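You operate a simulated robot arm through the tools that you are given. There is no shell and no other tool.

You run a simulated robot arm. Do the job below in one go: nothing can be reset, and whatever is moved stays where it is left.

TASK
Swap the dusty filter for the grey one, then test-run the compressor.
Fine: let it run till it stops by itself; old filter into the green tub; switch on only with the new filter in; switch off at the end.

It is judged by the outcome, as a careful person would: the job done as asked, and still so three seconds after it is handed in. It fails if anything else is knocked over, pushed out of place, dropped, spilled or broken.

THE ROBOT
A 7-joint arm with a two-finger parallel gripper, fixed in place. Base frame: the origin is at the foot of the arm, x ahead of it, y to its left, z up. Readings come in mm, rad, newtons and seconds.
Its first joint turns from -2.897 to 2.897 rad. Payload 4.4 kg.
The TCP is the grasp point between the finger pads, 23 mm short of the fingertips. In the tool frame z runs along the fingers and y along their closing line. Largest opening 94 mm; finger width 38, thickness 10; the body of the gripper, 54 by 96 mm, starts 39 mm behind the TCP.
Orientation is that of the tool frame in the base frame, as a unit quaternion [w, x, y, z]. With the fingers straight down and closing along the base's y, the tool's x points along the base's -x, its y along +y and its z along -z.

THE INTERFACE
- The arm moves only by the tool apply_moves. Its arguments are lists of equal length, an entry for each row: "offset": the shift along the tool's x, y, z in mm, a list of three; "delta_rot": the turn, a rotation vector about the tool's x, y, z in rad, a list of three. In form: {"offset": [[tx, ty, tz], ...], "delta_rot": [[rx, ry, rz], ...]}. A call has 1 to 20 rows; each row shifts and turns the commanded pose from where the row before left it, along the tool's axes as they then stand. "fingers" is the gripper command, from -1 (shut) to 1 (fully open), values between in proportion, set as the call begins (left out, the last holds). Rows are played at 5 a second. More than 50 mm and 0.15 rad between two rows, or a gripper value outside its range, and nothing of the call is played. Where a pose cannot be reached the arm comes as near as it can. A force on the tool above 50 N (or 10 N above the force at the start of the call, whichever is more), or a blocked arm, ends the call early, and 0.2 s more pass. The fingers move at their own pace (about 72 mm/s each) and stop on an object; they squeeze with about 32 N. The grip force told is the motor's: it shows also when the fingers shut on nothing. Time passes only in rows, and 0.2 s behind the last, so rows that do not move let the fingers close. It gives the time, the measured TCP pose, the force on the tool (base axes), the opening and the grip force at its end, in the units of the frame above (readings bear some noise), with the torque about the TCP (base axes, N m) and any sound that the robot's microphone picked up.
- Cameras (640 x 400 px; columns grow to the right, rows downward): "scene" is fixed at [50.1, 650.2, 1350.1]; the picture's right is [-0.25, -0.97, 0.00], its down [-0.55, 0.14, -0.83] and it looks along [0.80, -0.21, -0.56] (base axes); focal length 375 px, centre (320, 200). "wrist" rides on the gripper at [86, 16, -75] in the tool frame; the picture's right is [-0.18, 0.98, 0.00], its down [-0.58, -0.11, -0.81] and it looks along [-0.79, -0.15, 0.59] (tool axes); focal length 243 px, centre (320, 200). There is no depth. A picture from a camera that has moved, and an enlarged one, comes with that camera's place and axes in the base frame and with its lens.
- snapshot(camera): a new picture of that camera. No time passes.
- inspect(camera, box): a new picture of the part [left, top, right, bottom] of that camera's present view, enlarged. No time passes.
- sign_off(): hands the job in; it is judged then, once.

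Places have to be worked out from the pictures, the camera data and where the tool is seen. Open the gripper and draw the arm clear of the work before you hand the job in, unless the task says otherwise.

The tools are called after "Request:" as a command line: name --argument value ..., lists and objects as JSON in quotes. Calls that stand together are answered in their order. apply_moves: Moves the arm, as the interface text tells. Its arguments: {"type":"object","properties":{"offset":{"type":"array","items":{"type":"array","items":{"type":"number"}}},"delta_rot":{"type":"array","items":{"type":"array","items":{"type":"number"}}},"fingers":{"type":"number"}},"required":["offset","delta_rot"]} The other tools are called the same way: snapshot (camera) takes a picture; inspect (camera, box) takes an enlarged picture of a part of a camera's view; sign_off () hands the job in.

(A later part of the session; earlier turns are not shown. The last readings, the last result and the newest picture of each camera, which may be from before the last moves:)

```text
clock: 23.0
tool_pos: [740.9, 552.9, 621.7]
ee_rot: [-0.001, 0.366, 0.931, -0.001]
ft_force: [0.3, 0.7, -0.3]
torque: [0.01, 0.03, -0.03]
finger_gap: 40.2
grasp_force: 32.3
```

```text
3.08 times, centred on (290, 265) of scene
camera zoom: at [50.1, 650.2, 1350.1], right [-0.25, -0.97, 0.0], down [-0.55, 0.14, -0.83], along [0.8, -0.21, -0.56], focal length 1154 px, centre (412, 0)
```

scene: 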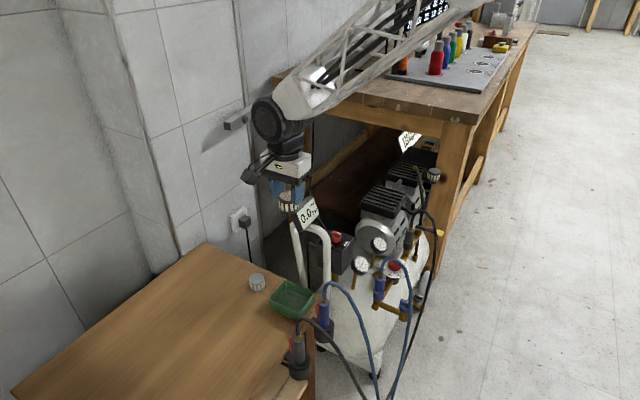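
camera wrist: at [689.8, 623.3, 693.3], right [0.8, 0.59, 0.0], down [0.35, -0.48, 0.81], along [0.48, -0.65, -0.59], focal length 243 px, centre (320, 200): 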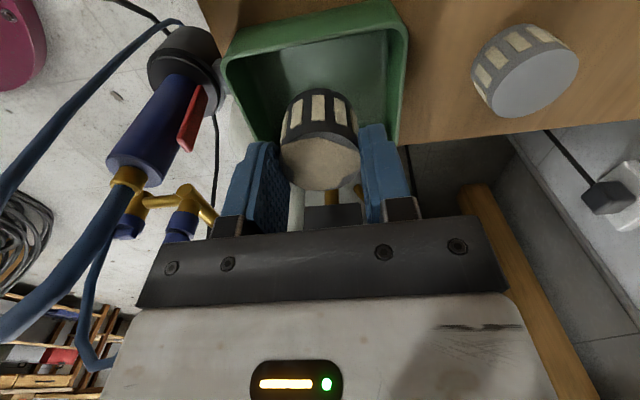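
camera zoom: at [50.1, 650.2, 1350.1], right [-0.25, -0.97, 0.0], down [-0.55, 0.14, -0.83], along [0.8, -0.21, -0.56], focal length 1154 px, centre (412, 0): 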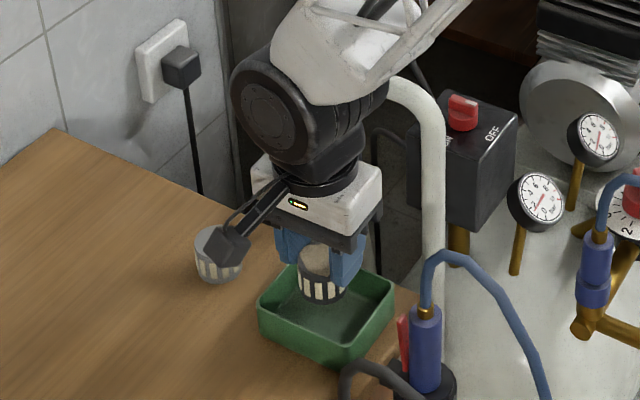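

The filter is centred over the tub. I lower it to just above the floor, then in small steps, watching the contact force.

Request:
apply_moves --offset '[[0, 0, 15], [0, 0, 15], [0, 0, 12], [0, 0, 0]]' --delta_rot '[[0, 0, 0], [0, 0, 0], [0, 0, 0], [0, 0, 0]]'

Request:
snapshot --camera "wrist"

Request:
inspect --camera "scene" --box '[240, 200, 340, 330]'

```text
clock: 24.0
tool_pos: [740.0, 553.4, 579.6]
ee_rot: [0.0, 0.366, 0.93, -0.001]
ft_force: [-0.7, -0.6, 0.0]
torque: [-0.02, -0.03, 0.01]
finger_gap: 39.8
grasp_force: 32.3
```

```text
taken
camera wrist: at [689.1, 623.8, 651.8], right [0.8, 0.59, 0.0], down [0.35, -0.48, 0.81], along [0.48, -0.65, -0.59], focal length 243 px, centre (320, 200)
```

wrist: 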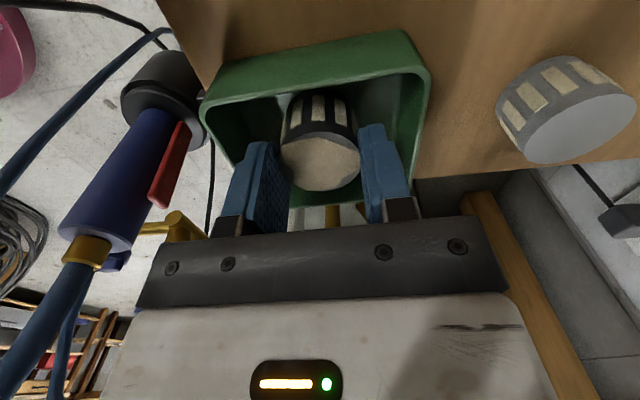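

```text
3.08 times, centred on (290, 265) of scene
camera zoom: at [50.1, 650.2, 1350.1], right [-0.25, -0.97, 0.0], down [-0.55, 0.14, -0.83], along [0.8, -0.21, -0.56], focal length 1154 px, centre (412, 0)
```

zoom: 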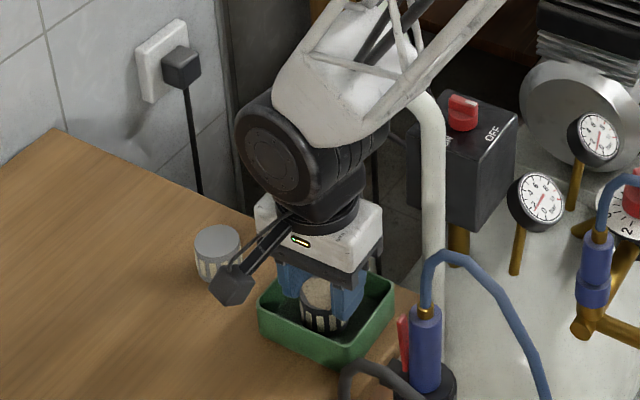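

The filter is inside the tub with clearance on both sides. I continue down in small steps to the floor.

Request:
apply_moves --offset '[[0, 0, 3], [0, 0, 3], [0, 0, 0]]' --delta_rot '[[0, 0, 0], [0, 0, 0], [0, 0, 0]]'

Request:
apply_moves --offset '[[0, 0, 2], [0, 0, 0]]' --delta_rot '[[0, 0, 0], [0, 0, 0]]'

Request:
apply_moves --offset '[[0, 0, 1.5], [0, 0, 0]]' --delta_rot '[[0, 0, 0], [0, 0, 0]]'

```text
clock: 24.8
tool_pos: [739.1, 553.2, 573.1]
ee_rot: [0.0, 0.367, 0.93, 0.0]
ft_force: [0.3, -0.6, 1.2]
torque: [0.0, -0.04, -0.01]
finger_gap: 39.9
grasp_force: 31.7
```

```text
clock: 25.4
tool_pos: [741.7, 553.1, 572.1]
ee_rot: [0.001, 0.367, 0.93, 0.002]
ft_force: [-4.1, 0.9, 29.9]
torque: [0.03, 0.14, 0.11]
finger_gap: 40.0
grasp_force: 32.2
```

```text
clock: 26.0
tool_pos: [741.8, 554.1, 571.2]
ee_rot: [0.001, 0.366, 0.931, 0.001]
ft_force: [7.1, 1.1, 29.6]
torque: [0.01, -0.26, 0.07]
finger_gap: 39.7
grasp_force: 31.9
```

It is touching the tub floor (about 30 N). I ease up 1.5 mm and open the fingers just enough, to about 50 mm.

Request:
apply_moves --offset '[[0, 0, -1.5], [0, 0, 0]]' --delta_rot '[[0, 0, 0], [0, 0, 0]]'

Request:
apply_moves --offset '[[0, 0, 0], [0, 0, 0], [0, 0, 0]]' --delta_rot '[[0, 0, 0], [0, 0, 0], [0, 0, 0]]' --fingers 0.06

Request:
snapshot --camera "wrist"

```text
clock: 26.6
tool_pos: [738.8, 552.2, 569.0]
ee_rot: [0.0, 0.366, 0.931, 0.001]
ft_force: [4.5, 2.8, 18.2]
torque: [0.08, -0.14, 0.04]
finger_gap: 39.6
grasp_force: 32.6
```

```text
clock: 27.4
tool_pos: [738.3, 552.8, 569.4]
ee_rot: [0.0, 0.367, 0.93, -0.001]
ft_force: [0.4, -0.2, -0.5]
torque: [-0.06, -0.01, 0.0]
finger_gap: 49.8
grasp_force: 0.1
```

```text
taken
camera wrist: at [688.3, 623.0, 643.3], right [0.8, 0.59, 0.0], down [0.35, -0.48, 0.81], along [0.48, -0.65, -0.59], focal length 243 px, centre (320, 200)
```

wrist: 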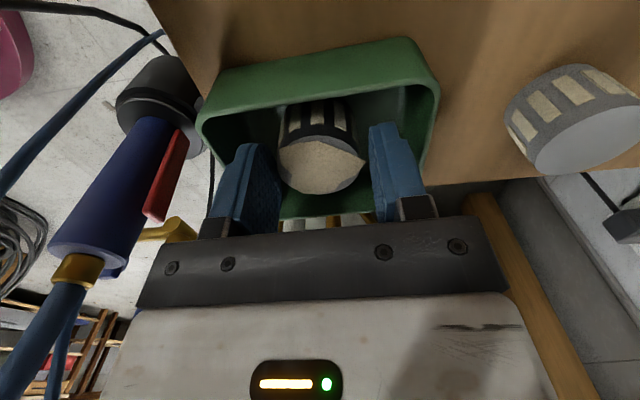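

The old filter is free in the tub. I raise straight up and check it stays upright.

Request:
apply_moves --offset '[[0, 0, -6], [0, 0, -10], [0, 0, -20], [0, 0, -30], [0, 0, -40], [0, 0, -40], [0, 0, 0]]' --delta_rot '[[0, 0, 0], [0, 0, 0], [0, 0, 0], [0, 0, 0], [0, 0, 0], [0, 0, 0], [0, 0, 0]]'

Request:
snapshot --camera "wrist"

Request:
snapshot --camera "scene"

```text
clock: 29.0
tool_pos: [740.6, 554.2, 716.9]
ee_rot: [0.0, 0.367, 0.93, 0.0]
ft_force: [-0.6, -0.2, -0.3]
torque: [0.0, -0.01, 0.01]
finger_gap: 49.8
grasp_force: 0.0
```

```text
taken
camera wrist: at [689.5, 624.4, 789.6], right [0.8, 0.59, 0.0], down [0.35, -0.48, 0.81], along [0.48, -0.65, -0.59], focal length 243 px, centre (320, 200)
```

wrist: 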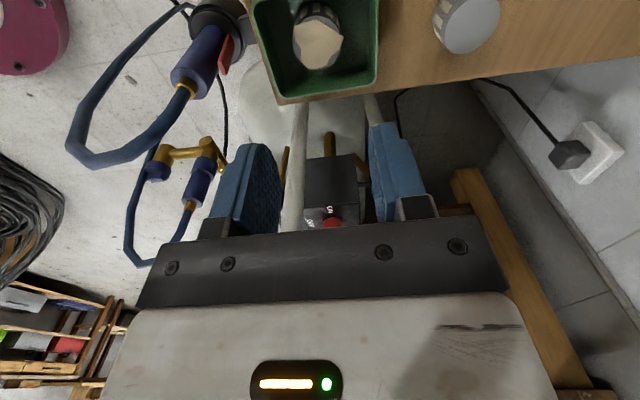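

```text
taken
```

scene: 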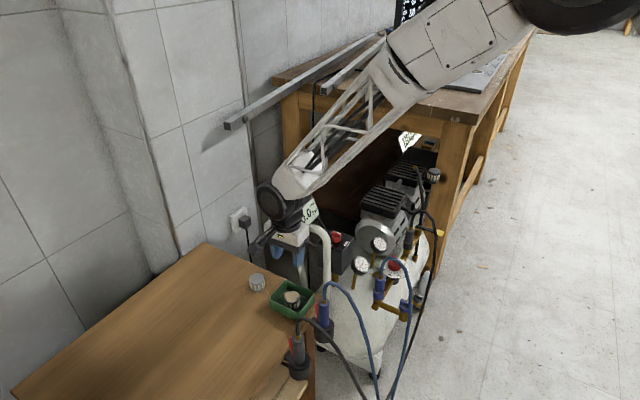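

The old filter stands upright in the tub. The new filter, near (818, 636), is about 1035 mm from the base axis, beyond the straight-down reach. So I'll turn the tool and tilt it about 22° outward, doing that here first while high.

Request:
apply_moves --offset '[[0, 0, -30], [0, 0, 0], [0, 0, 0], [0, 0, 0], [0, 0, 0], [0, 0, 0], [0, 0, 0], [0, 0, 0], [0, 0, 0], [0, 0, 0], [0, 0, 0], [0, 0, 0]]' --delta_rot '[[0, 0, 0], [0, 0, -0.1371], [0, 0, -0.1371], [0, 0, -0.1371], [0, 0, -0.1371], [0, 0, -0.1371], [0, 0, -0.1371], [0, 0, -0.1374], [0, -0.128, 0], [0, -0.128, 0], [0, -0.128, 0], [0, 0, 0]]' --fingers 0.4

Request:
snapshot --camera "wrist"

Request:
snapshot --camera "scene"

```text
clock: 31.6
tool_pos: [740.3, 553.1, 746.3]
ee_rot: [0.189, -0.103, 0.976, 0.02]
ft_force: [0.4, -0.2, -0.7]
torque: [0.01, -0.01, 0.01]
finger_gap: 65.6
grasp_force: 0.0
```

```text
taken
camera wrist: at [632.1, 545.9, 781.6], right [-0.04, 1.0, 0.07], down [0.25, -0.06, 0.97], along [0.97, 0.05, -0.25], focal length 243 px, centre (320, 200)
```

wrist: 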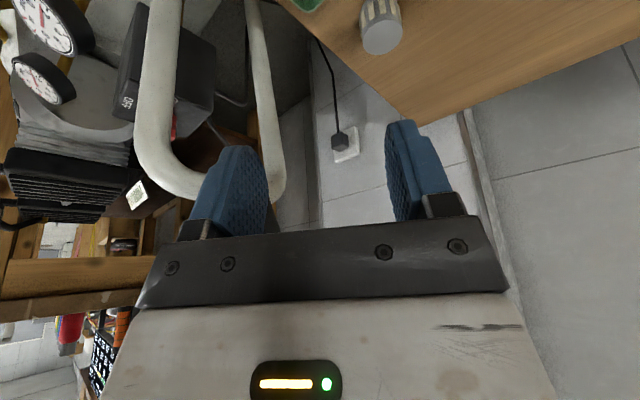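

```text
taken
```

scene: 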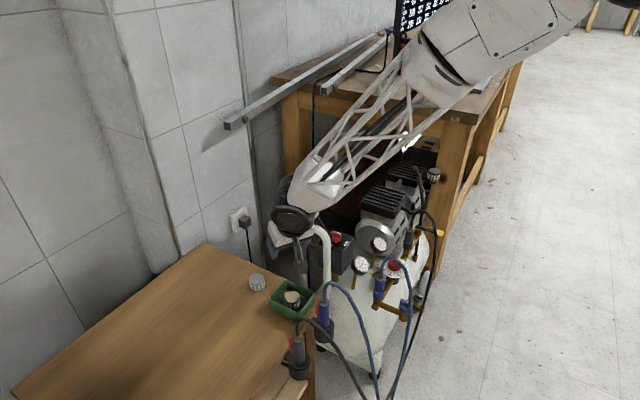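

The tilt was reached. I move first sideways away from the display and then out to a hover near the new filter.

Request:
apply_moves --offset '[[-7.8, 39.6, 3.2], [-7.8, 39.6, 3.2], [-12.65, -4.5, 25.2], [-12.65, -4.5, 25.2], [-12.65, -4.5, 25.2], [0, 0, 0]]' --delta_rot '[[0, 0, 0], [0, 0, 0], [0, 0, 0], [0, 0, 0], [0, 0, 0], [0, 0, 0]]'

Request:
snapshot --camera "wrist"

Request:
snapshot --camera "scene"

```text
clock: 33.0
tool_pos: [805.0, 634.7, 690.2]
ee_rot: [0.19, -0.103, 0.976, 0.02]
ft_force: [-0.2, -0.2, -0.2]
torque: [-0.02, -0.03, -0.02]
finger_gap: 65.9
grasp_force: 0.0
```

```text
taken
camera wrist: at [697.5, 628.4, 725.3], right [-0.04, 1.0, 0.07], down [0.25, -0.06, 0.97], along [0.97, 0.05, -0.25], focal length 243 px, centre (320, 200)
```

wrist: 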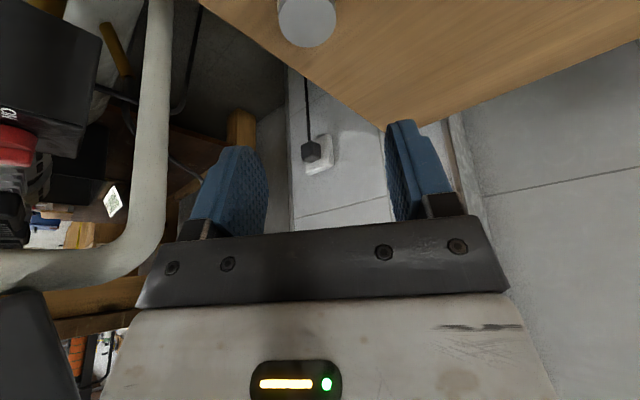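

```text
taken
```

scene: 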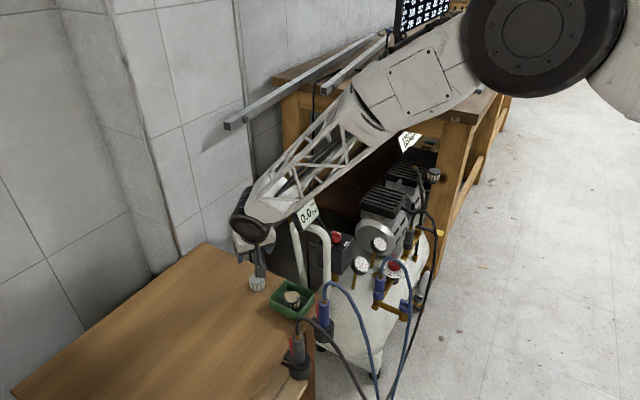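

The tilted pose is reachable. I enlarge the new filter to refine its place.

Request:
inspect --camera "wrist" --box '[230, 0, 390, 100]'

Request:
inspect --camera "scene" --box '[210, 200, 330, 320]'

```text
4.00 times, centred on (310, 50) of wrist
camera zoom: at [697.5, 628.4, 725.3], right [-0.04, 1.0, 0.07], down [0.25, -0.06, 0.97], along [0.97, 0.05, -0.25], focal length 970 px, centre (360, 800)
```

zoom: 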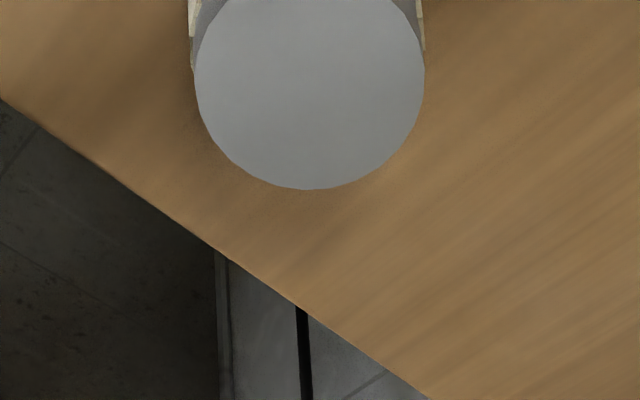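

```text
3.33 times, centred on (270, 260) of scene
camera zoom: at [50.1, 650.2, 1350.1], right [-0.25, -0.97, 0.0], down [-0.55, 0.14, -0.83], along [0.8, -0.21, -0.56], focal length 1250 px, centre (487, 0)
```

zoom: 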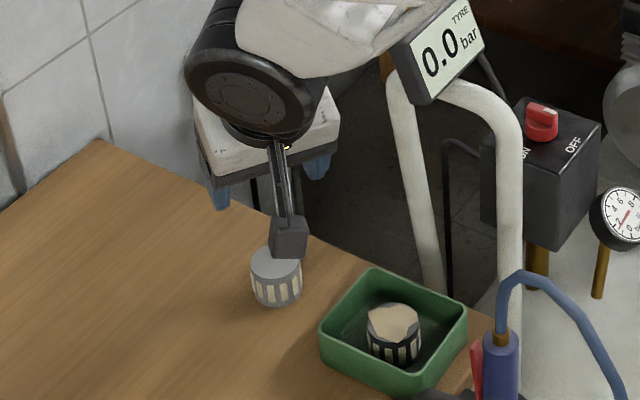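

The new filter is near (818, 635) with its top at about z = 576. I descend to just above it and check the alignment again.

Request:
apply_moves --offset '[[11, -1.3, 38.7], [11, -1.3, 38.7], [0, 0, 0]]' --delta_rot '[[0, 0, 0], [0, 0, 0], [0, 0, 0]]'

Request:
snapshot --camera "wrist"

Request:
inspect --camera "scene" --box '[210, 200, 330, 320]'

```text
clock: 33.8
tool_pos: [815.0, 634.3, 607.8]
ee_rot: [0.19, -0.104, 0.976, 0.019]
ft_force: [0.6, 0.2, 0.2]
torque: [-0.03, -0.02, -0.03]
finger_gap: 65.9
grasp_force: 0.1
```

```text
taken
camera wrist: at [706.6, 626.9, 643.8], right [-0.04, 1.0, 0.07], down [0.25, -0.06, 0.97], along [0.97, 0.05, -0.25], focal length 243 px, centre (320, 200)
```

wrist: 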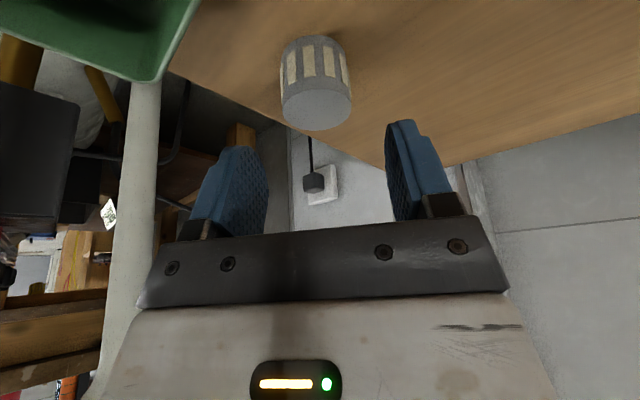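

```text
3.33 times, centred on (270, 260) of scene
camera zoom: at [50.1, 650.2, 1350.1], right [-0.25, -0.97, 0.0], down [-0.55, 0.14, -0.83], along [0.8, -0.21, -0.56], focal length 1250 px, centre (487, 0)
```

zoom: 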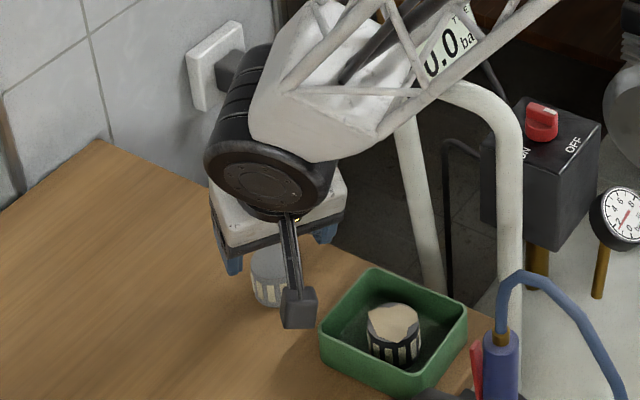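

The filter sits between the fingers' planes. I enlarge to measure the offset before the final descent.

Request:
inspect --camera "wrist" --box '[200, 20, 440, 220]'

```text
2.00 times, centred on (320, 120) of wrist
camera zoom: at [706.6, 626.9, 643.8], right [-0.04, 1.0, 0.07], down [0.25, -0.06, 0.97], along [0.97, 0.05, -0.25], focal length 485 px, centre (320, 360)
```

zoom: 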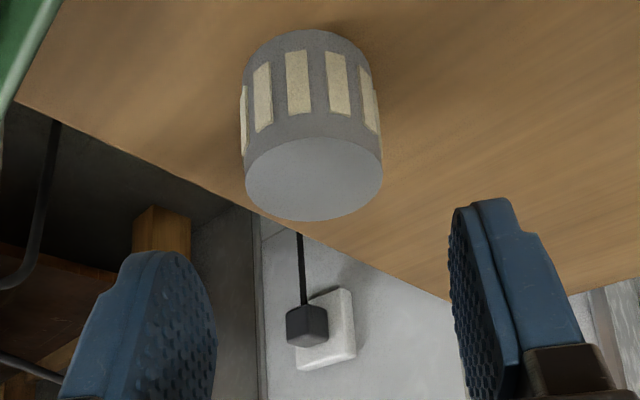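

Using the known 40 mm diameter (from the grip), the new filter's top is really at about z = 561, centred near (826, 635). The dusty one slid down in the grip while coming off the spigot, which explains the height mismatch. I go down in two parts.

Request:
apply_moves --offset '[[5.7, -0.6, 24.2], [0, 0, 0]]' --delta_rot '[[0, 0, 0], [0, 0, 0]]'

Request:
inspect --camera "wrist" --box '[200, 60, 440, 240]'

Request:
inspect --camera "scene" --box '[210, 200, 330, 320]'

```text
clock: 34.4
tool_pos: [817.7, 633.7, 584.8]
ee_rot: [0.19, -0.102, 0.976, 0.02]
ft_force: [0.3, 0.0, -0.9]
torque: [0.02, -0.01, 0.03]
finger_gap: 65.8
grasp_force: 0.0
```

```text
2.22 times, centred on (320, 150) of wrist
camera zoom: at [710.2, 625.9, 620.1], right [-0.04, 1.0, 0.07], down [0.25, -0.06, 0.97], along [0.97, 0.05, -0.25], focal length 539 px, centre (320, 311)
```

zoom: 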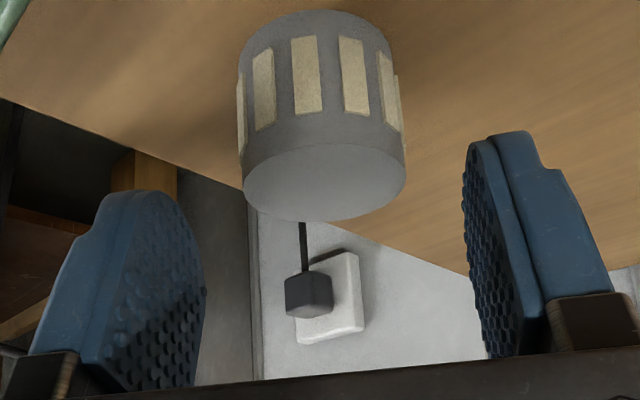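

```text
3.33 times, centred on (270, 260) of scene
camera zoom: at [50.1, 650.2, 1350.1], right [-0.25, -0.97, 0.0], down [-0.55, 0.14, -0.83], along [0.8, -0.21, -0.56], focal length 1250 px, centre (487, 0)
```

zoom: 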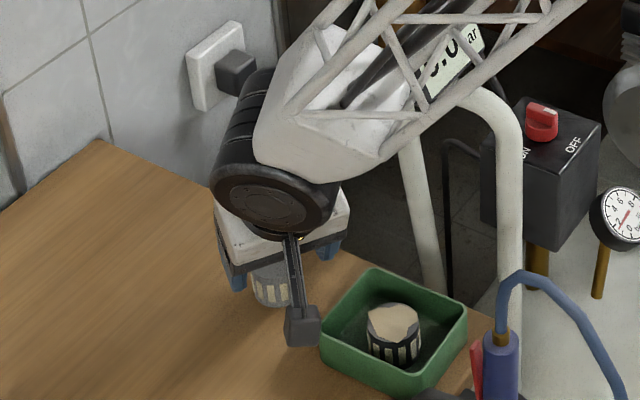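

The filter top is at tool (-0.5, 0.7, 28.5), and the table is at z ≈ 527. I move the last 25 mm along the tool, keeping the tips about 5 mm off the table, then close.

Request:
apply_moves --offset '[[1.8, 0.4, 12.5], [1.7, 0.3, 13], [0, 0, 0]]' --delta_rot '[[0, 0, 0], [0, 0, 0], [0, 0, 0]]'

Request:
inspect --camera "wrist" --box '[200, 80, 440, 240]'

Request:
inspect --camera "scene" --box '[210, 200, 330, 320]'

```text
clock: 35.2
tool_pos: [823.9, 634.7, 559.7]
ee_rot: [0.189, -0.103, 0.976, 0.02]
ft_force: [-0.3, 0.3, 0.3]
torque: [0.0, 0.03, -0.01]
finger_gap: 65.9
grasp_force: 0.1
```

```text
2.50 times, centred on (320, 160) of wrist
camera zoom: at [716.3, 628.1, 595.9], right [-0.04, 1.0, 0.07], down [0.25, -0.06, 0.97], along [0.97, 0.05, -0.25], focal length 606 px, centre (320, 300)
```

zoom: 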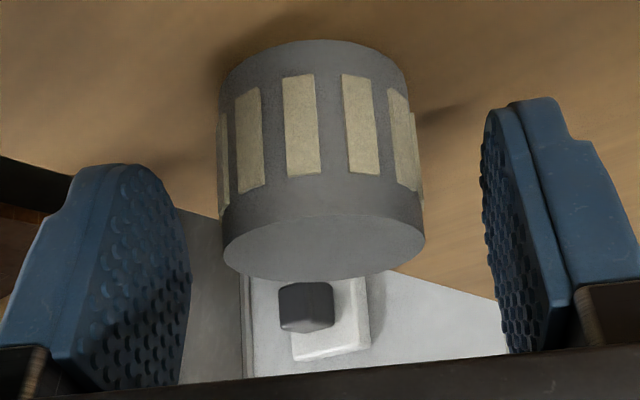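

```text
3.33 times, centred on (270, 260) of scene
camera zoom: at [50.1, 650.2, 1350.1], right [-0.25, -0.97, 0.0], down [-0.55, 0.14, -0.83], along [0.8, -0.21, -0.56], focal length 1250 px, centre (487, 0)
```

zoom: 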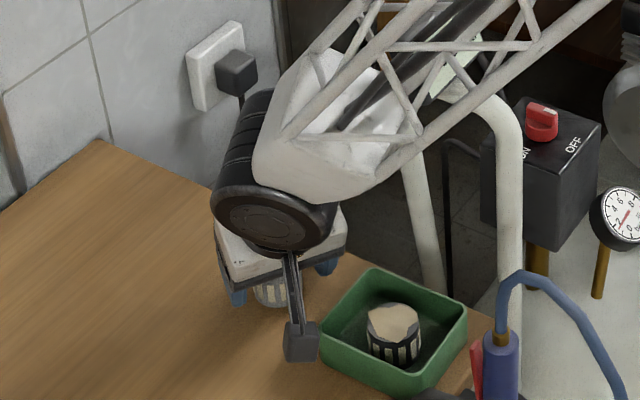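

The pads straddle the filter evenly. I close the fingers on it.

Request:
apply_moves --offset '[[0, 0, 0], [0, 0, 0], [0, 0, 0], [0, 0, 0]]' --delta_rot '[[0, 0, 0], [0, 0, 0], [0, 0, 0], [0, 0, 0]]' --fingers -1

Request:
inspect --camera "wrist" --box '[200, 80, 440, 240]'

```text
clock: 36.2
tool_pos: [824.8, 636.0, 559.7]
ee_rot: [0.19, -0.103, 0.976, 0.02]
ft_force: [0.0, -0.3, -0.1]
torque: [0.0, -0.01, -0.02]
finger_gap: 40.8
grasp_force: 32.4
```

```text
2.50 times, centred on (320, 160) of wrist
camera zoom: at [716.1, 628.0, 595.9], right [-0.04, 1.0, 0.07], down [0.25, -0.06, 0.97], along [0.97, 0.05, -0.25], focal length 606 px, centre (320, 300)
```

zoom: 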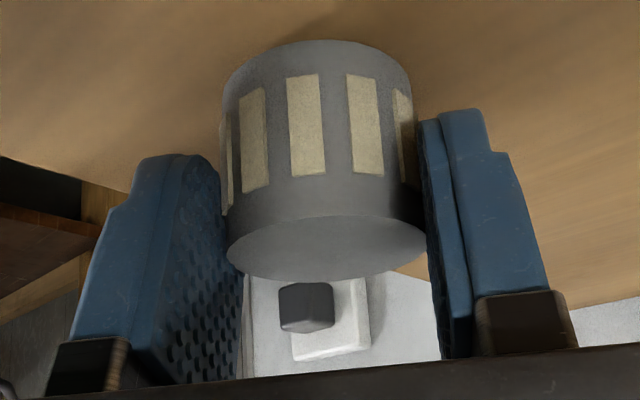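

It is gripped at 40.8 mm. I lift it straight up 60 mm and check that it holds.

Request:
apply_moves --offset '[[-3.75, 0, -9.27], [-7.5, 0, -18.54], [-11.24, 0, -27.82], [0, 0, 0]]' --delta_rot '[[0, 0, 0], [0, 0, 0], [0, 0, 0], [0, 0, 0]]'

Request:
inspect --camera "wrist" --box '[200, 80, 440, 240]'

Request:
inspect --camera "scene" --box '[170, 200, 330, 360]'

```text
clock: 37.2
tool_pos: [823.7, 637.8, 619.2]
ee_rot: [0.19, -0.104, 0.976, 0.02]
ft_force: [0.1, 0.3, -0.5]
torque: [0.01, 0.02, 0.04]
finger_gap: 41.0
grasp_force: 31.9
```

```text
2.50 times, centred on (320, 160) of wrist
camera zoom: at [715.6, 629.6, 654.7], right [-0.04, 1.0, 0.07], down [0.25, -0.06, 0.97], along [0.97, 0.05, -0.25], focal length 606 px, centre (320, 300)
```

zoom: 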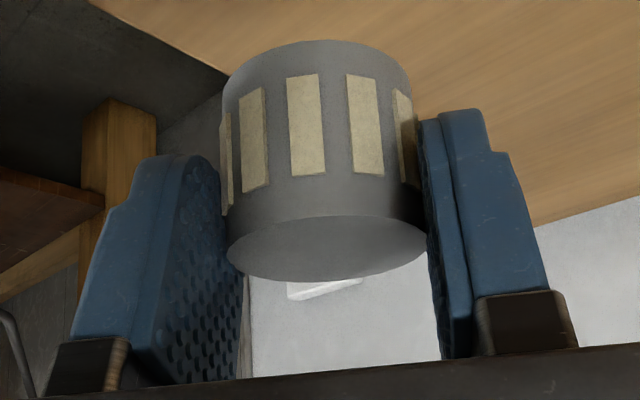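

```text
2.50 times, centred on (250, 280) of scene
camera zoom: at [50.1, 650.2, 1350.1], right [-0.25, -0.97, 0.0], down [-0.55, 0.14, -0.83], along [0.8, -0.21, -0.56], focal length 937 px, centre (495, 0)
```

zoom: 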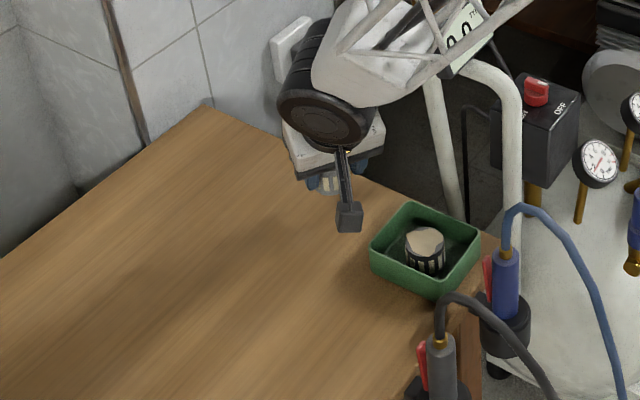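

There is no slip, and the table is clear at about (655, 650). I carry the filter there, closer to the base, and lower it to just above the table so I can regrasp with the tool straight down.

Request:
apply_moves --offset '[[30.88, 9.76, -12.48], [30.88, 9.76, -12.48], [30.88, 9.76, -12.48], [30.88, 9.76, -12.48], [30.88, 9.76, -12.48], [0, 0, 0]]' --delta_rot '[[0, 0, 0], [0, 0, 0], [0, 0, 0], [0, 0, 0], [0, 0, 0], [0, 0, 0]]'

Request:
apply_moves --offset '[[7.24, 0, 17.9], [7.24, 0, 17.9], [6.5, 0, 16.1], [0, 0, 0]]' --delta_rot '[[0, 0, 0], [0, 0, 0], [0, 0, 0], [0, 0, 0]]'

Request:
snapshot --camera "scene"

Request:
snapshot --camera "wrist"

```text
clock: 38.6
tool_pos: [650.6, 647.0, 622.4]
ee_rot: [0.189, -0.104, 0.976, 0.019]
ft_force: [0.3, -0.2, -0.5]
torque: [0.02, 0.03, 0.0]
finger_gap: 41.0
grasp_force: 31.6
```

```text
clock: 39.6
tool_pos: [650.8, 647.2, 564.8]
ee_rot: [0.19, -0.103, 0.976, 0.021]
ft_force: [0.4, 0.1, 0.2]
torque: [0.0, 0.05, -0.03]
finger_gap: 40.8
grasp_force: 31.9
```

```text
taken
```

scene: 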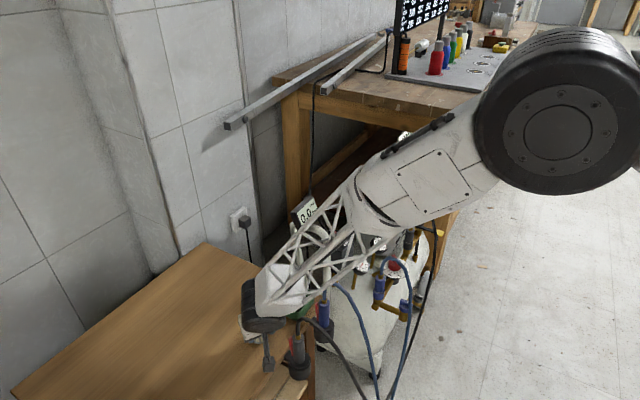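

```text
taken
camera wrist: at [542.6, 641.1, 600.1], right [-0.04, 1.0, 0.07], down [0.25, -0.06, 0.97], along [0.97, 0.05, -0.25], focal length 243 px, centre (320, 200)
```

wrist: 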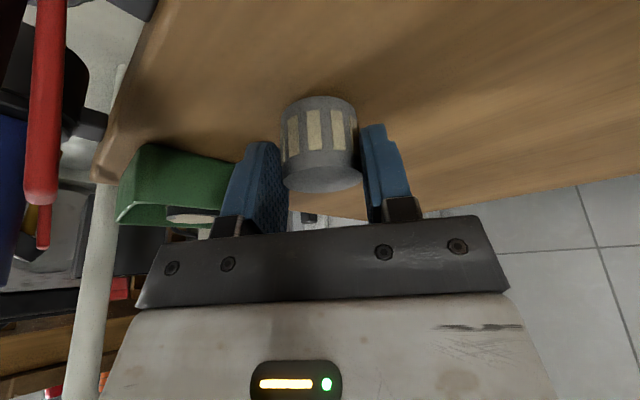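

About 4 mm remain to the table. I lower in small steps and watch for contact.

Request:
apply_moves --offset '[[0.75, 0, 1.85], [0.56, 0, 1.39], [0, 0, 0]]' --delta_rot '[[0, 0, 0], [0, 0, 0], [0, 0, 0]]'

Request:
apply_moves --offset '[[0.19, 0, 0.46], [0, 0, 0]]' --delta_rot '[[0, 0, 0], [0, 0, 0]]'

```text
clock: 40.4
tool_pos: [650.2, 649.1, 560.7]
ee_rot: [0.19, -0.103, 0.976, 0.02]
ft_force: [-0.1, -0.3, -1.4]
torque: [-0.02, 0.0, -0.03]
finger_gap: 40.8
grasp_force: 32.2
```

```text
clock: 41.0
tool_pos: [651.3, 649.1, 560.1]
ee_rot: [0.19, -0.103, 0.976, 0.02]
ft_force: [0.1, -0.8, -0.6]
torque: [0.01, 0.03, 0.0]
finger_gap: 41.0
grasp_force: 31.7
```

The filter is back at exactly its pick height, so its base is at the table surface. I open the fingers, rise straight up and undo the tilt.

Request:
apply_moves --offset '[[0, 0, 0], [0, 0, 0], [0, 0, 0]]' --delta_rot '[[0, 0, 0], [0, 0, 0], [0, 0, 0]]' --fingers 0.4

Request:
apply_moves --offset '[[-3.75, 0, -9.27], [-7.5, 0, -18.54], [-11.24, 0, -27.82], [-11.24, 0, -27.82], [-11.24, 0, -27.82], [0, 0, 0], [0, 0, 0], [0, 0, 0], [0, 0, 0]]' --delta_rot '[[0, 0, 0], [0, 0, 0], [0, 0, 0], [0, 0, 0], [0, 0, 0], [0, 0.128, 0], [0, 0.128, 0], [0, 0.128, 0], [0, 0, 0]]'

Request:
snapshot --camera "wrist"

Request:
snapshot --camera "scene"

```text
clock: 41.8
tool_pos: [649.8, 649.3, 560.1]
ee_rot: [0.19, -0.102, 0.976, 0.02]
ft_force: [0.0, 0.1, 0.4]
torque: [0.01, 0.01, -0.01]
finger_gap: 65.8
grasp_force: 0.0
```

```text
clock: 43.8
tool_pos: [649.2, 648.5, 680.9]
ee_rot: [-0.001, -0.105, 0.994, -0.001]
ft_force: [0.5, -0.7, 0.4]
torque: [0.01, 0.01, -0.02]
finger_gap: 65.7
grasp_force: 0.0
```

```text
taken
camera wrist: at [563.3, 646.5, 754.7], right [-0.03, 1.0, 0.0], down [0.59, 0.02, 0.81], along [0.81, 0.02, -0.59], focal length 243 px, centre (320, 200)
```

wrist: 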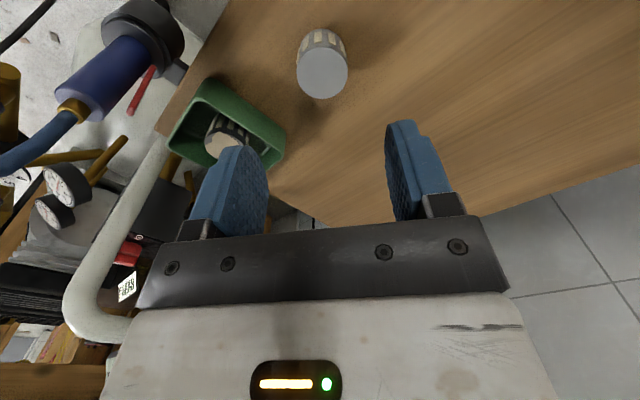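

```text
taken
```

scene: 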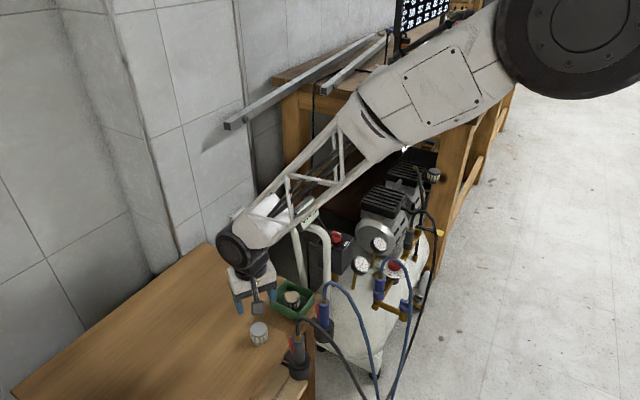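

The new filter stands on the table near (655, 650). I centre the tool over it and turn 90° from the previous squeeze direction, so this grip will centre it in the other axis too.

Request:
apply_moves --offset '[[-4.8, 0, 0], [0, 0, 0], [0, 0, 0], [0, 0, 0], [0, 0, 0], [0, 0, 0], [0, 0, 0], [0, 0, 0], [0, 0, 0], [0, 0, 0], [0, 0, 0], [0, 0, 0], [0, 0, 0], [0, 0, 40], [0, 0, 40], [0, 0, 0]]' --delta_rot '[[0, 0, 0], [0, 0, -0.1309], [0, 0, -0.1309], [0, 0, -0.1309], [0, 0, -0.1309], [0, 0, -0.1309], [0, 0, -0.1309], [0, 0, -0.1309], [0, 0, -0.1309], [0, 0, -0.1309], [0, 0, -0.1309], [0, 0, -0.1309], [0, 0, -0.1309], [0, 0, 0], [0, 0, 0], [0, 0, 0]]' --fingers 0.4

Request:
snapshot --camera "wrist"

Request:
inspect --camera "wrist" --box '[200, 60, 440, 240]'

Request:
inspect --camera "scene" --box '[190, 230, 350, 400]'

```text
clock: 47.2
tool_pos: [655.3, 648.1, 601.9]
ee_rot: [-0.001, 0.777, -0.629, 0.0]
ft_force: [-0.2, -0.1, 0.2]
torque: [-0.01, 0.02, 0.0]
finger_gap: 66.1
grasp_force: 0.1
```

```text
taken
camera wrist: at [659.5, 559.6, 674.1], right [-1.0, -0.03, 0.0], down [-0.02, 0.59, 0.81], along [-0.02, 0.81, -0.59], focal length 243 px, centre (320, 200)
```

wrist: 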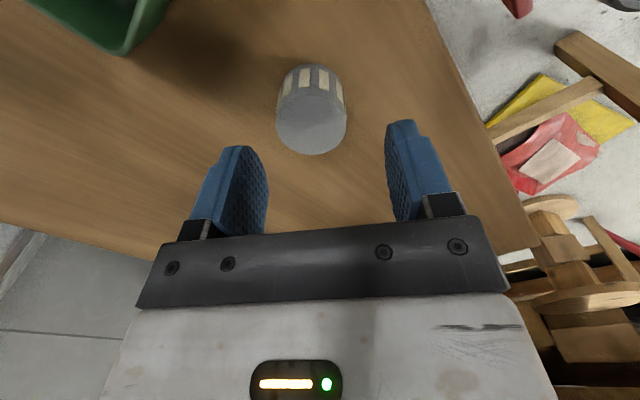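

```text
2.22 times, centred on (320, 150) of wrist
camera zoom: at [659.5, 559.6, 674.1], right [-1.0, -0.03, 0.0], down [-0.02, 0.59, 0.81], along [-0.02, 0.81, -0.59], focal length 539 px, centre (320, 311)
```

zoom: 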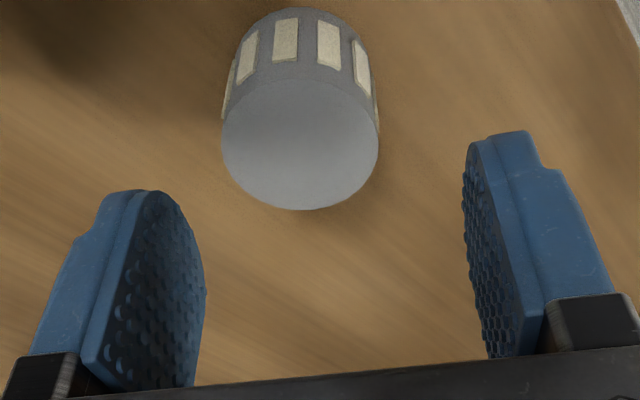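

```text
2.35 times, centred on (270, 315) of scene
camera zoom: at [50.1, 650.2, 1350.1], right [-0.25, -0.97, 0.0], down [-0.55, 0.14, -0.83], along [0.8, -0.21, -0.56], focal length 882 px, centre (438, -71)
```

zoom: 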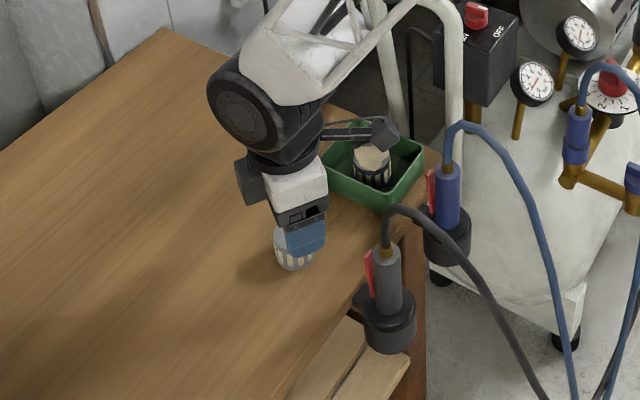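

The filter is about 5 mm toward -tool y. I shift to match, lower so the tips are about 4 mm above the table, and close.

Request:
apply_moves --offset '[[0, -5, 0], [0, 0, 20], [0, 0, 25], [0, 0, 0]]' --delta_rot '[[0, 0, 0], [0, 0, 0], [0, 0, 0], [0, 0, 0]]'

Request:
inspect --camera "wrist" --box '[200, 80, 440, 240]'

Request:
apply_moves --offset '[[0, 0, 0], [0, 0, 0], [0, 0, 0], [0, 0, 0]]' --delta_rot '[[0, 0, 0], [0, 0, 0], [0, 0, 0], [0, 0, 0]]' --fingers -1

Request:
inspect --camera "wrist" --box '[200, 80, 440, 240]'

```text
clock: 48.2
tool_pos: [659.0, 650.4, 556.5]
ee_rot: [0.001, 0.778, -0.629, 0.0]
ft_force: [0.5, -1.3, -0.8]
torque: [0.04, -0.01, 0.0]
finger_gap: 65.7
grasp_force: 0.0
```

```text
2.50 times, centred on (320, 160) of wrist
camera zoom: at [663.3, 561.9, 629.3], right [-1.0, -0.03, 0.0], down [-0.01, 0.59, 0.81], along [-0.02, 0.81, -0.59], focal length 606 px, centre (320, 300)
```

zoom: 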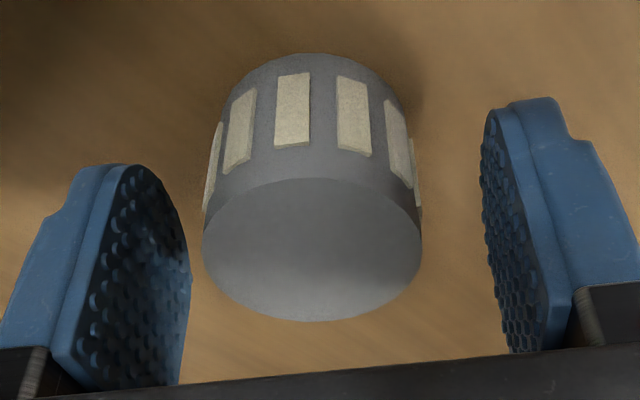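

```text
clock: 49.2
tool_pos: [660.0, 651.2, 555.6]
ee_rot: [0.0, 0.777, -0.63, 0.0]
ft_force: [0.3, 0.1, -0.2]
torque: [-0.01, 0.04, 0.01]
finger_gap: 40.7
grasp_force: 32.0
```

```text
2.50 times, centred on (320, 160) of wrist
camera zoom: at [663.3, 561.9, 629.6], right [-1.0, -0.03, 0.0], down [-0.01, 0.59, 0.81], along [-0.02, 0.81, -0.59], focal length 606 px, centre (320, 300)
```

zoom: 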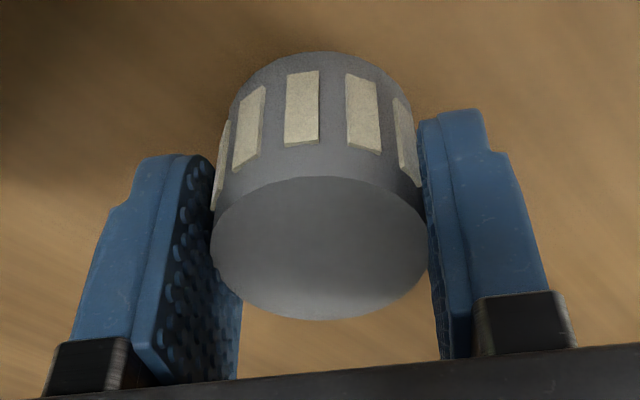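

The filter is gripped and centred. Compared with my reference view of the seated dusty filter, it is offset by about the same amount across the grip (+0.4 mm) and sits about 8.5 mm lower. I lift it to travel height and turn back to the seat yaw.

Request:
apply_moves --offset '[[0, 0, -10], [0, 0, -20], [0, 0, -35], [0, 0, -40], [0, 0, -40], [0, 0, -40], [0, 0, -40], [0, 0, -40], [0, 0, -40], [0, 0, -40], [0, 0, 0]]' --delta_rot '[[0, 0, 0], [0, 0, 0], [0, 0, 0], [0, 0, 0], [0, 0, 0], [0, 0, 0], [0, 0, 0], [0, 0, 0], [0, 0, 0], [0, 0, 0], [0, 0, 0]]'

Request:
apply_moves --offset '[[0, 0, 0], [0, 0, 0], [0, 0, 0], [0, 0, 0], [0, 0, 0], [0, 0, 0], [0, 0, 0], [0, 0, 0]]' --delta_rot '[[0, 0, 0.13526], [0, 0, 0.13526], [0, 0, 0.13526], [0, 0, 0.13526], [0, 0, 0.13526], [0, 0, 0.13526], [0, 0, 0.13524], [0, 0, 0]]'

Request:
snapshot --camera "scene"

Request:
inspect --camera "wrist" --box '[200, 80, 440, 240]'

```text
clock: 51.6
tool_pos: [658.1, 651.7, 901.5]
ee_rot: [0.0, 0.777, -0.629, 0.0]
ft_force: [-0.2, -0.6, 0.2]
torque: [0.04, 0.02, 0.02]
finger_gap: 40.6
grasp_force: 32.1
```

```text
clock: 53.4
tool_pos: [659.8, 650.8, 900.5]
ee_rot: [-0.001, -0.404, 0.915, 0.0]
ft_force: [0.2, -1.1, -1.0]
torque: [-0.02, -0.02, 0.0]
finger_gap: 40.5
grasp_force: 32.1
```

```text
taken
```

scene: 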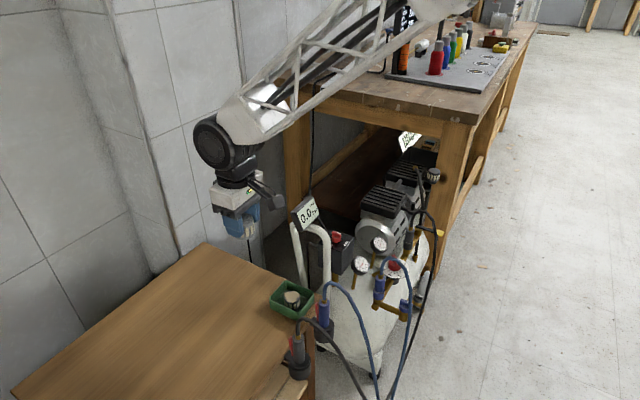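

```text
2.50 times, centred on (320, 160) of wrist
camera zoom: at [590.9, 597.7, 974.1], right [-0.6, 0.8, 0.0], down [0.47, 0.36, 0.81], along [0.64, 0.49, -0.59], focal length 606 px, centre (320, 300)
```

zoom: 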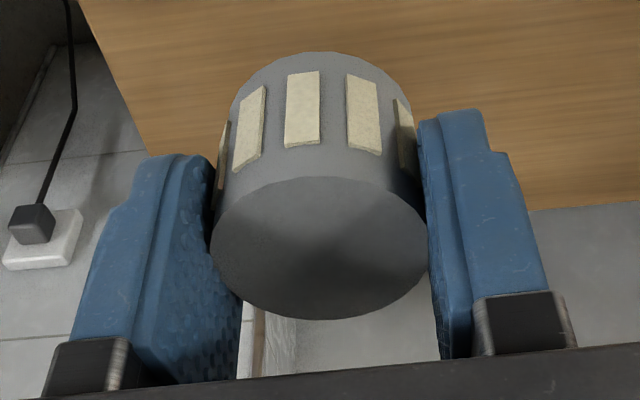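

It holds firmly with no slip. I carry it over to above the spigot.

Request:
apply_moves --offset '[[13.471, -35.569, 0], [13.471, -35.569, 0], [13.471, -35.569, 0], [13.471, -35.569, 0], [13.471, -35.569, 0], [13.471, -35.569, 0], [13.471, -35.569, 0], [13.471, -35.569, 0], [13.471, -35.569, 0], [13.471, -35.569, 0], [13.471, -35.569, 0], [13.471, -35.569, 0], [13.471, -35.569, 0], [13.471, -35.569, 0], [13.471, -35.569, 0], [13.471, -35.569, 0], [0, 0, 0]]' --delta_rot '[[0, 0, 0], [0, 0, 0], [0, 0, 0], [0, 0, 0], [0, 0, 0], [0, 0, 0], [0, 0, 0], [0, 0, 0], [0, 0, 0], [0, 0, 0], [0, 0, 0], [0, 0, 0], [0, 0, 0], [0, 0, 0], [0, 0, 0], [0, 0, 0], [0, 0, 0]]'

Request:
apply_moves --offset '[[0, 0, 40], [0, 0, 40], [0, 0, 40], [0, 0, 30], [0, 0, 0]]' --delta_rot '[[0, 0, 0], [0, 0, 0], [0, 0, 0], [0, 0, 0], [0, 0, 0]]'

Request:
snapshot --camera "wrist"

Request:
inspect --camera "scene" --box '[370, 140, 450, 240]'

```text
clock: 57.0
tool_pos: [937.9, 106.7, 900.1]
ee_rot: [0.0, -0.405, 0.914, 0.001]
ft_force: [0.0, -0.7, -0.3]
torque: [-0.01, 0.02, -0.01]
finger_gap: 40.3
grasp_force: 31.7
```

```text
clock: 58.2
tool_pos: [935.9, 109.3, 748.7]
ee_rot: [0.001, -0.405, 0.914, 0.0]
ft_force: [-0.7, 0.1, 0.1]
torque: [-0.02, -0.03, -0.03]
finger_gap: 40.4
grasp_force: 32.1
```

```text
taken
camera wrist: at [867.4, 55.7, 822.3], right [-0.6, 0.8, 0.0], down [0.47, 0.36, 0.81], along [0.64, 0.49, -0.59], focal length 243 px, centre (320, 200)
```

wrist: 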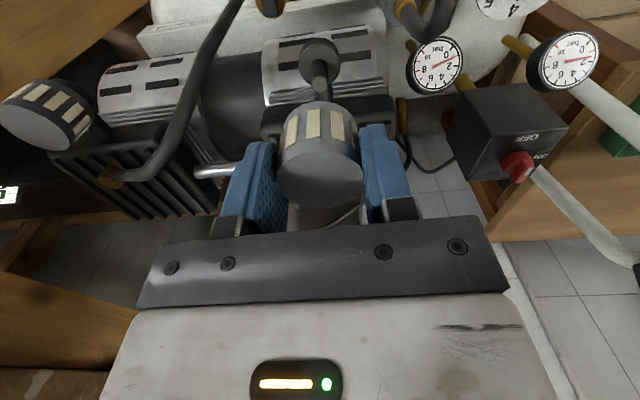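

```text
4.00 times, centred on (410, 190) of scene
camera zoom: at [50.1, 650.2, 1350.1], right [-0.25, -0.97, 0.0], down [-0.55, 0.14, -0.83], along [0.8, -0.21, -0.56], focal length 1500 px, centre (-40, 240)
```

zoom: 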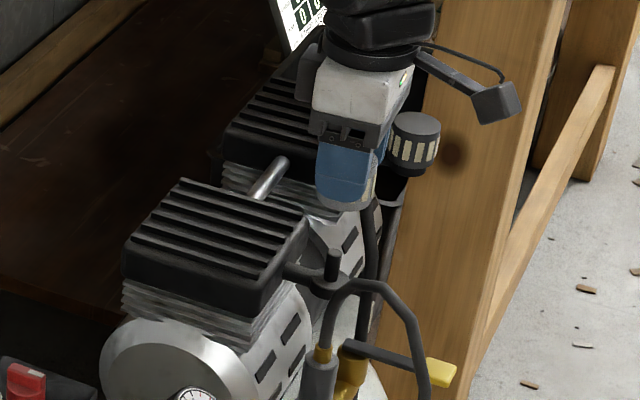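

Both views suggest the spigot is on the filter's axis. I enlarge to verify before going down.

Request:
inspect --camera "wrist" --box '[240, 20, 400, 220]'

Request:
inspect --camera "scene" --box '[385, 180, 425, 220]'

```text
2.00 times, centred on (320, 120) of wrist
camera zoom: at [867.4, 55.7, 822.3], right [-0.6, 0.8, 0.0], down [0.47, 0.36, 0.81], along [0.64, 0.49, -0.59], focal length 485 px, centre (320, 360)
```

zoom: 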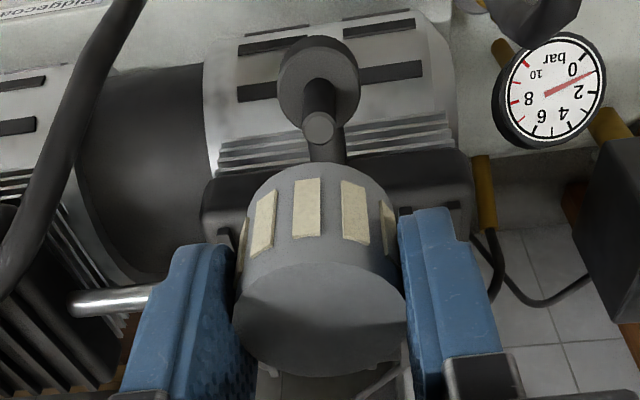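

```text
10.00 times, centred on (405, 200) of scene
camera zoom: at [50.1, 650.2, 1350.1], right [-0.25, -0.97, 0.0], down [-0.55, 0.14, -0.83], along [0.8, -0.21, -0.56], focal length 3749 px, centre (-530, 200)
```

zoom: 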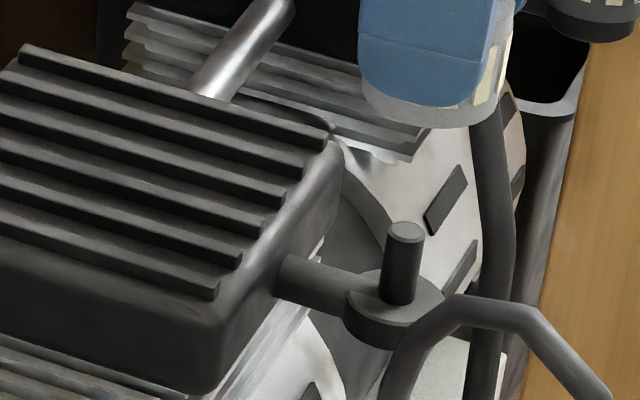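

Lateral alignment agrees within about 1 mm in both views. I descend to just above the spigot top, then continue in small steps with force checks.

Request:
apply_moves --offset '[[0, 0, 20], [0, 0, 18], [0, 0, 8], [0, 0, 0]]' --delta_rot '[[0, 0, 0], [0, 0, 0], [0, 0, 0], [0, 0, 0]]'

Request:
inspect --camera "scene" --box '[385, 180, 425, 220]'

Request:
inspect --camera "wrist" --box '[240, 40, 400, 240]'

```text
clock: 59.2
tool_pos: [937.2, 108.3, 705.4]
ee_rot: [0.0, -0.405, 0.914, 0.0]
ft_force: [-0.6, -0.8, 1.0]
torque: [0.0, 0.03, -0.02]
finger_gap: 40.4
grasp_force: 32.7
```

```text
10.00 times, centred on (405, 200) of scene
camera zoom: at [50.1, 650.2, 1350.1], right [-0.25, -0.97, 0.0], down [-0.55, 0.14, -0.83], along [0.8, -0.21, -0.56], focal length 3749 px, centre (-530, 200)
```

zoom: 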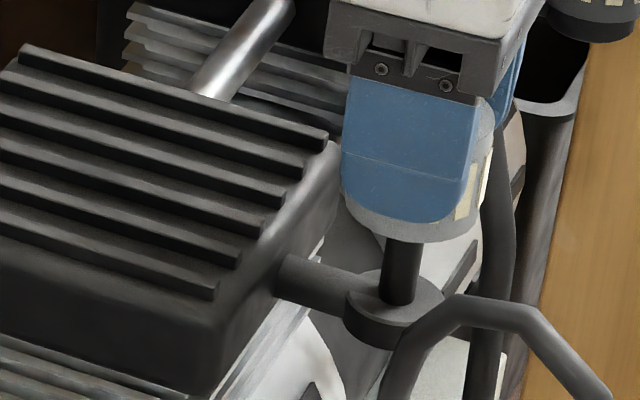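

```text
2.00 times, centred on (320, 140) of wrist
camera zoom: at [868.0, 54.6, 778.3], right [-0.6, 0.8, 0.0], down [0.47, 0.36, 0.81], along [0.64, 0.49, -0.59], focal length 485 px, centre (320, 320)
```

zoom: 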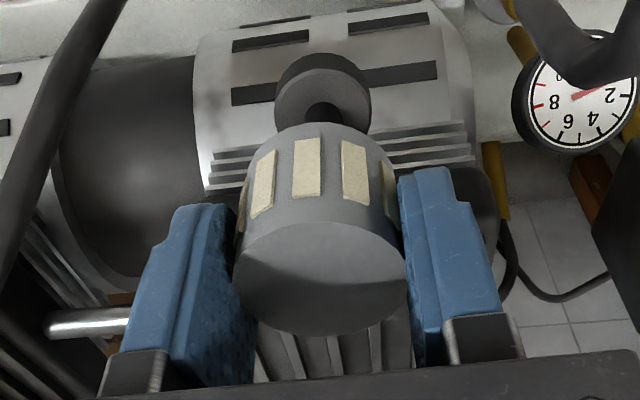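

The spigot top is just under the filter's base. I lower in small steps and watch the force.

Request:
apply_moves --offset '[[0, 0, 3], [0, 0, 2], [0, 0, 0]]' --delta_rot '[[0, 0, 0], [0, 0, 0], [0, 0, 0]]'

Request:
apply_moves --offset '[[0, 0, 2], [0, 0, 0]]' --delta_rot '[[0, 0, 0], [0, 0, 0]]'

Request:
apply_moves --offset '[[0, 0, 2], [0, 0, 0]]' --delta_rot '[[0, 0, 0], [0, 0, 0]]'

```text
clock: 60.0
tool_pos: [936.2, 108.9, 701.1]
ee_rot: [0.0, -0.405, 0.914, 0.0]
ft_force: [-0.1, -0.9, -0.3]
torque: [0.0, 0.05, -0.01]
finger_gap: 40.4
grasp_force: 32.0
```

```text
clock: 60.6
tool_pos: [938.2, 107.2, 697.9]
ee_rot: [0.0, -0.404, 0.915, 0.0]
ft_force: [-0.4, -0.2, -0.6]
torque: [0.0, 0.02, 0.0]
finger_gap: 40.6
grasp_force: 32.1
```

```text
clock: 61.2
tool_pos: [936.2, 107.8, 696.7]
ee_rot: [0.0, -0.405, 0.914, 0.0]
ft_force: [-0.2, -0.5, -0.2]
torque: [-0.01, 0.02, 0.03]
finger_gap: 40.5
grasp_force: 31.7
```

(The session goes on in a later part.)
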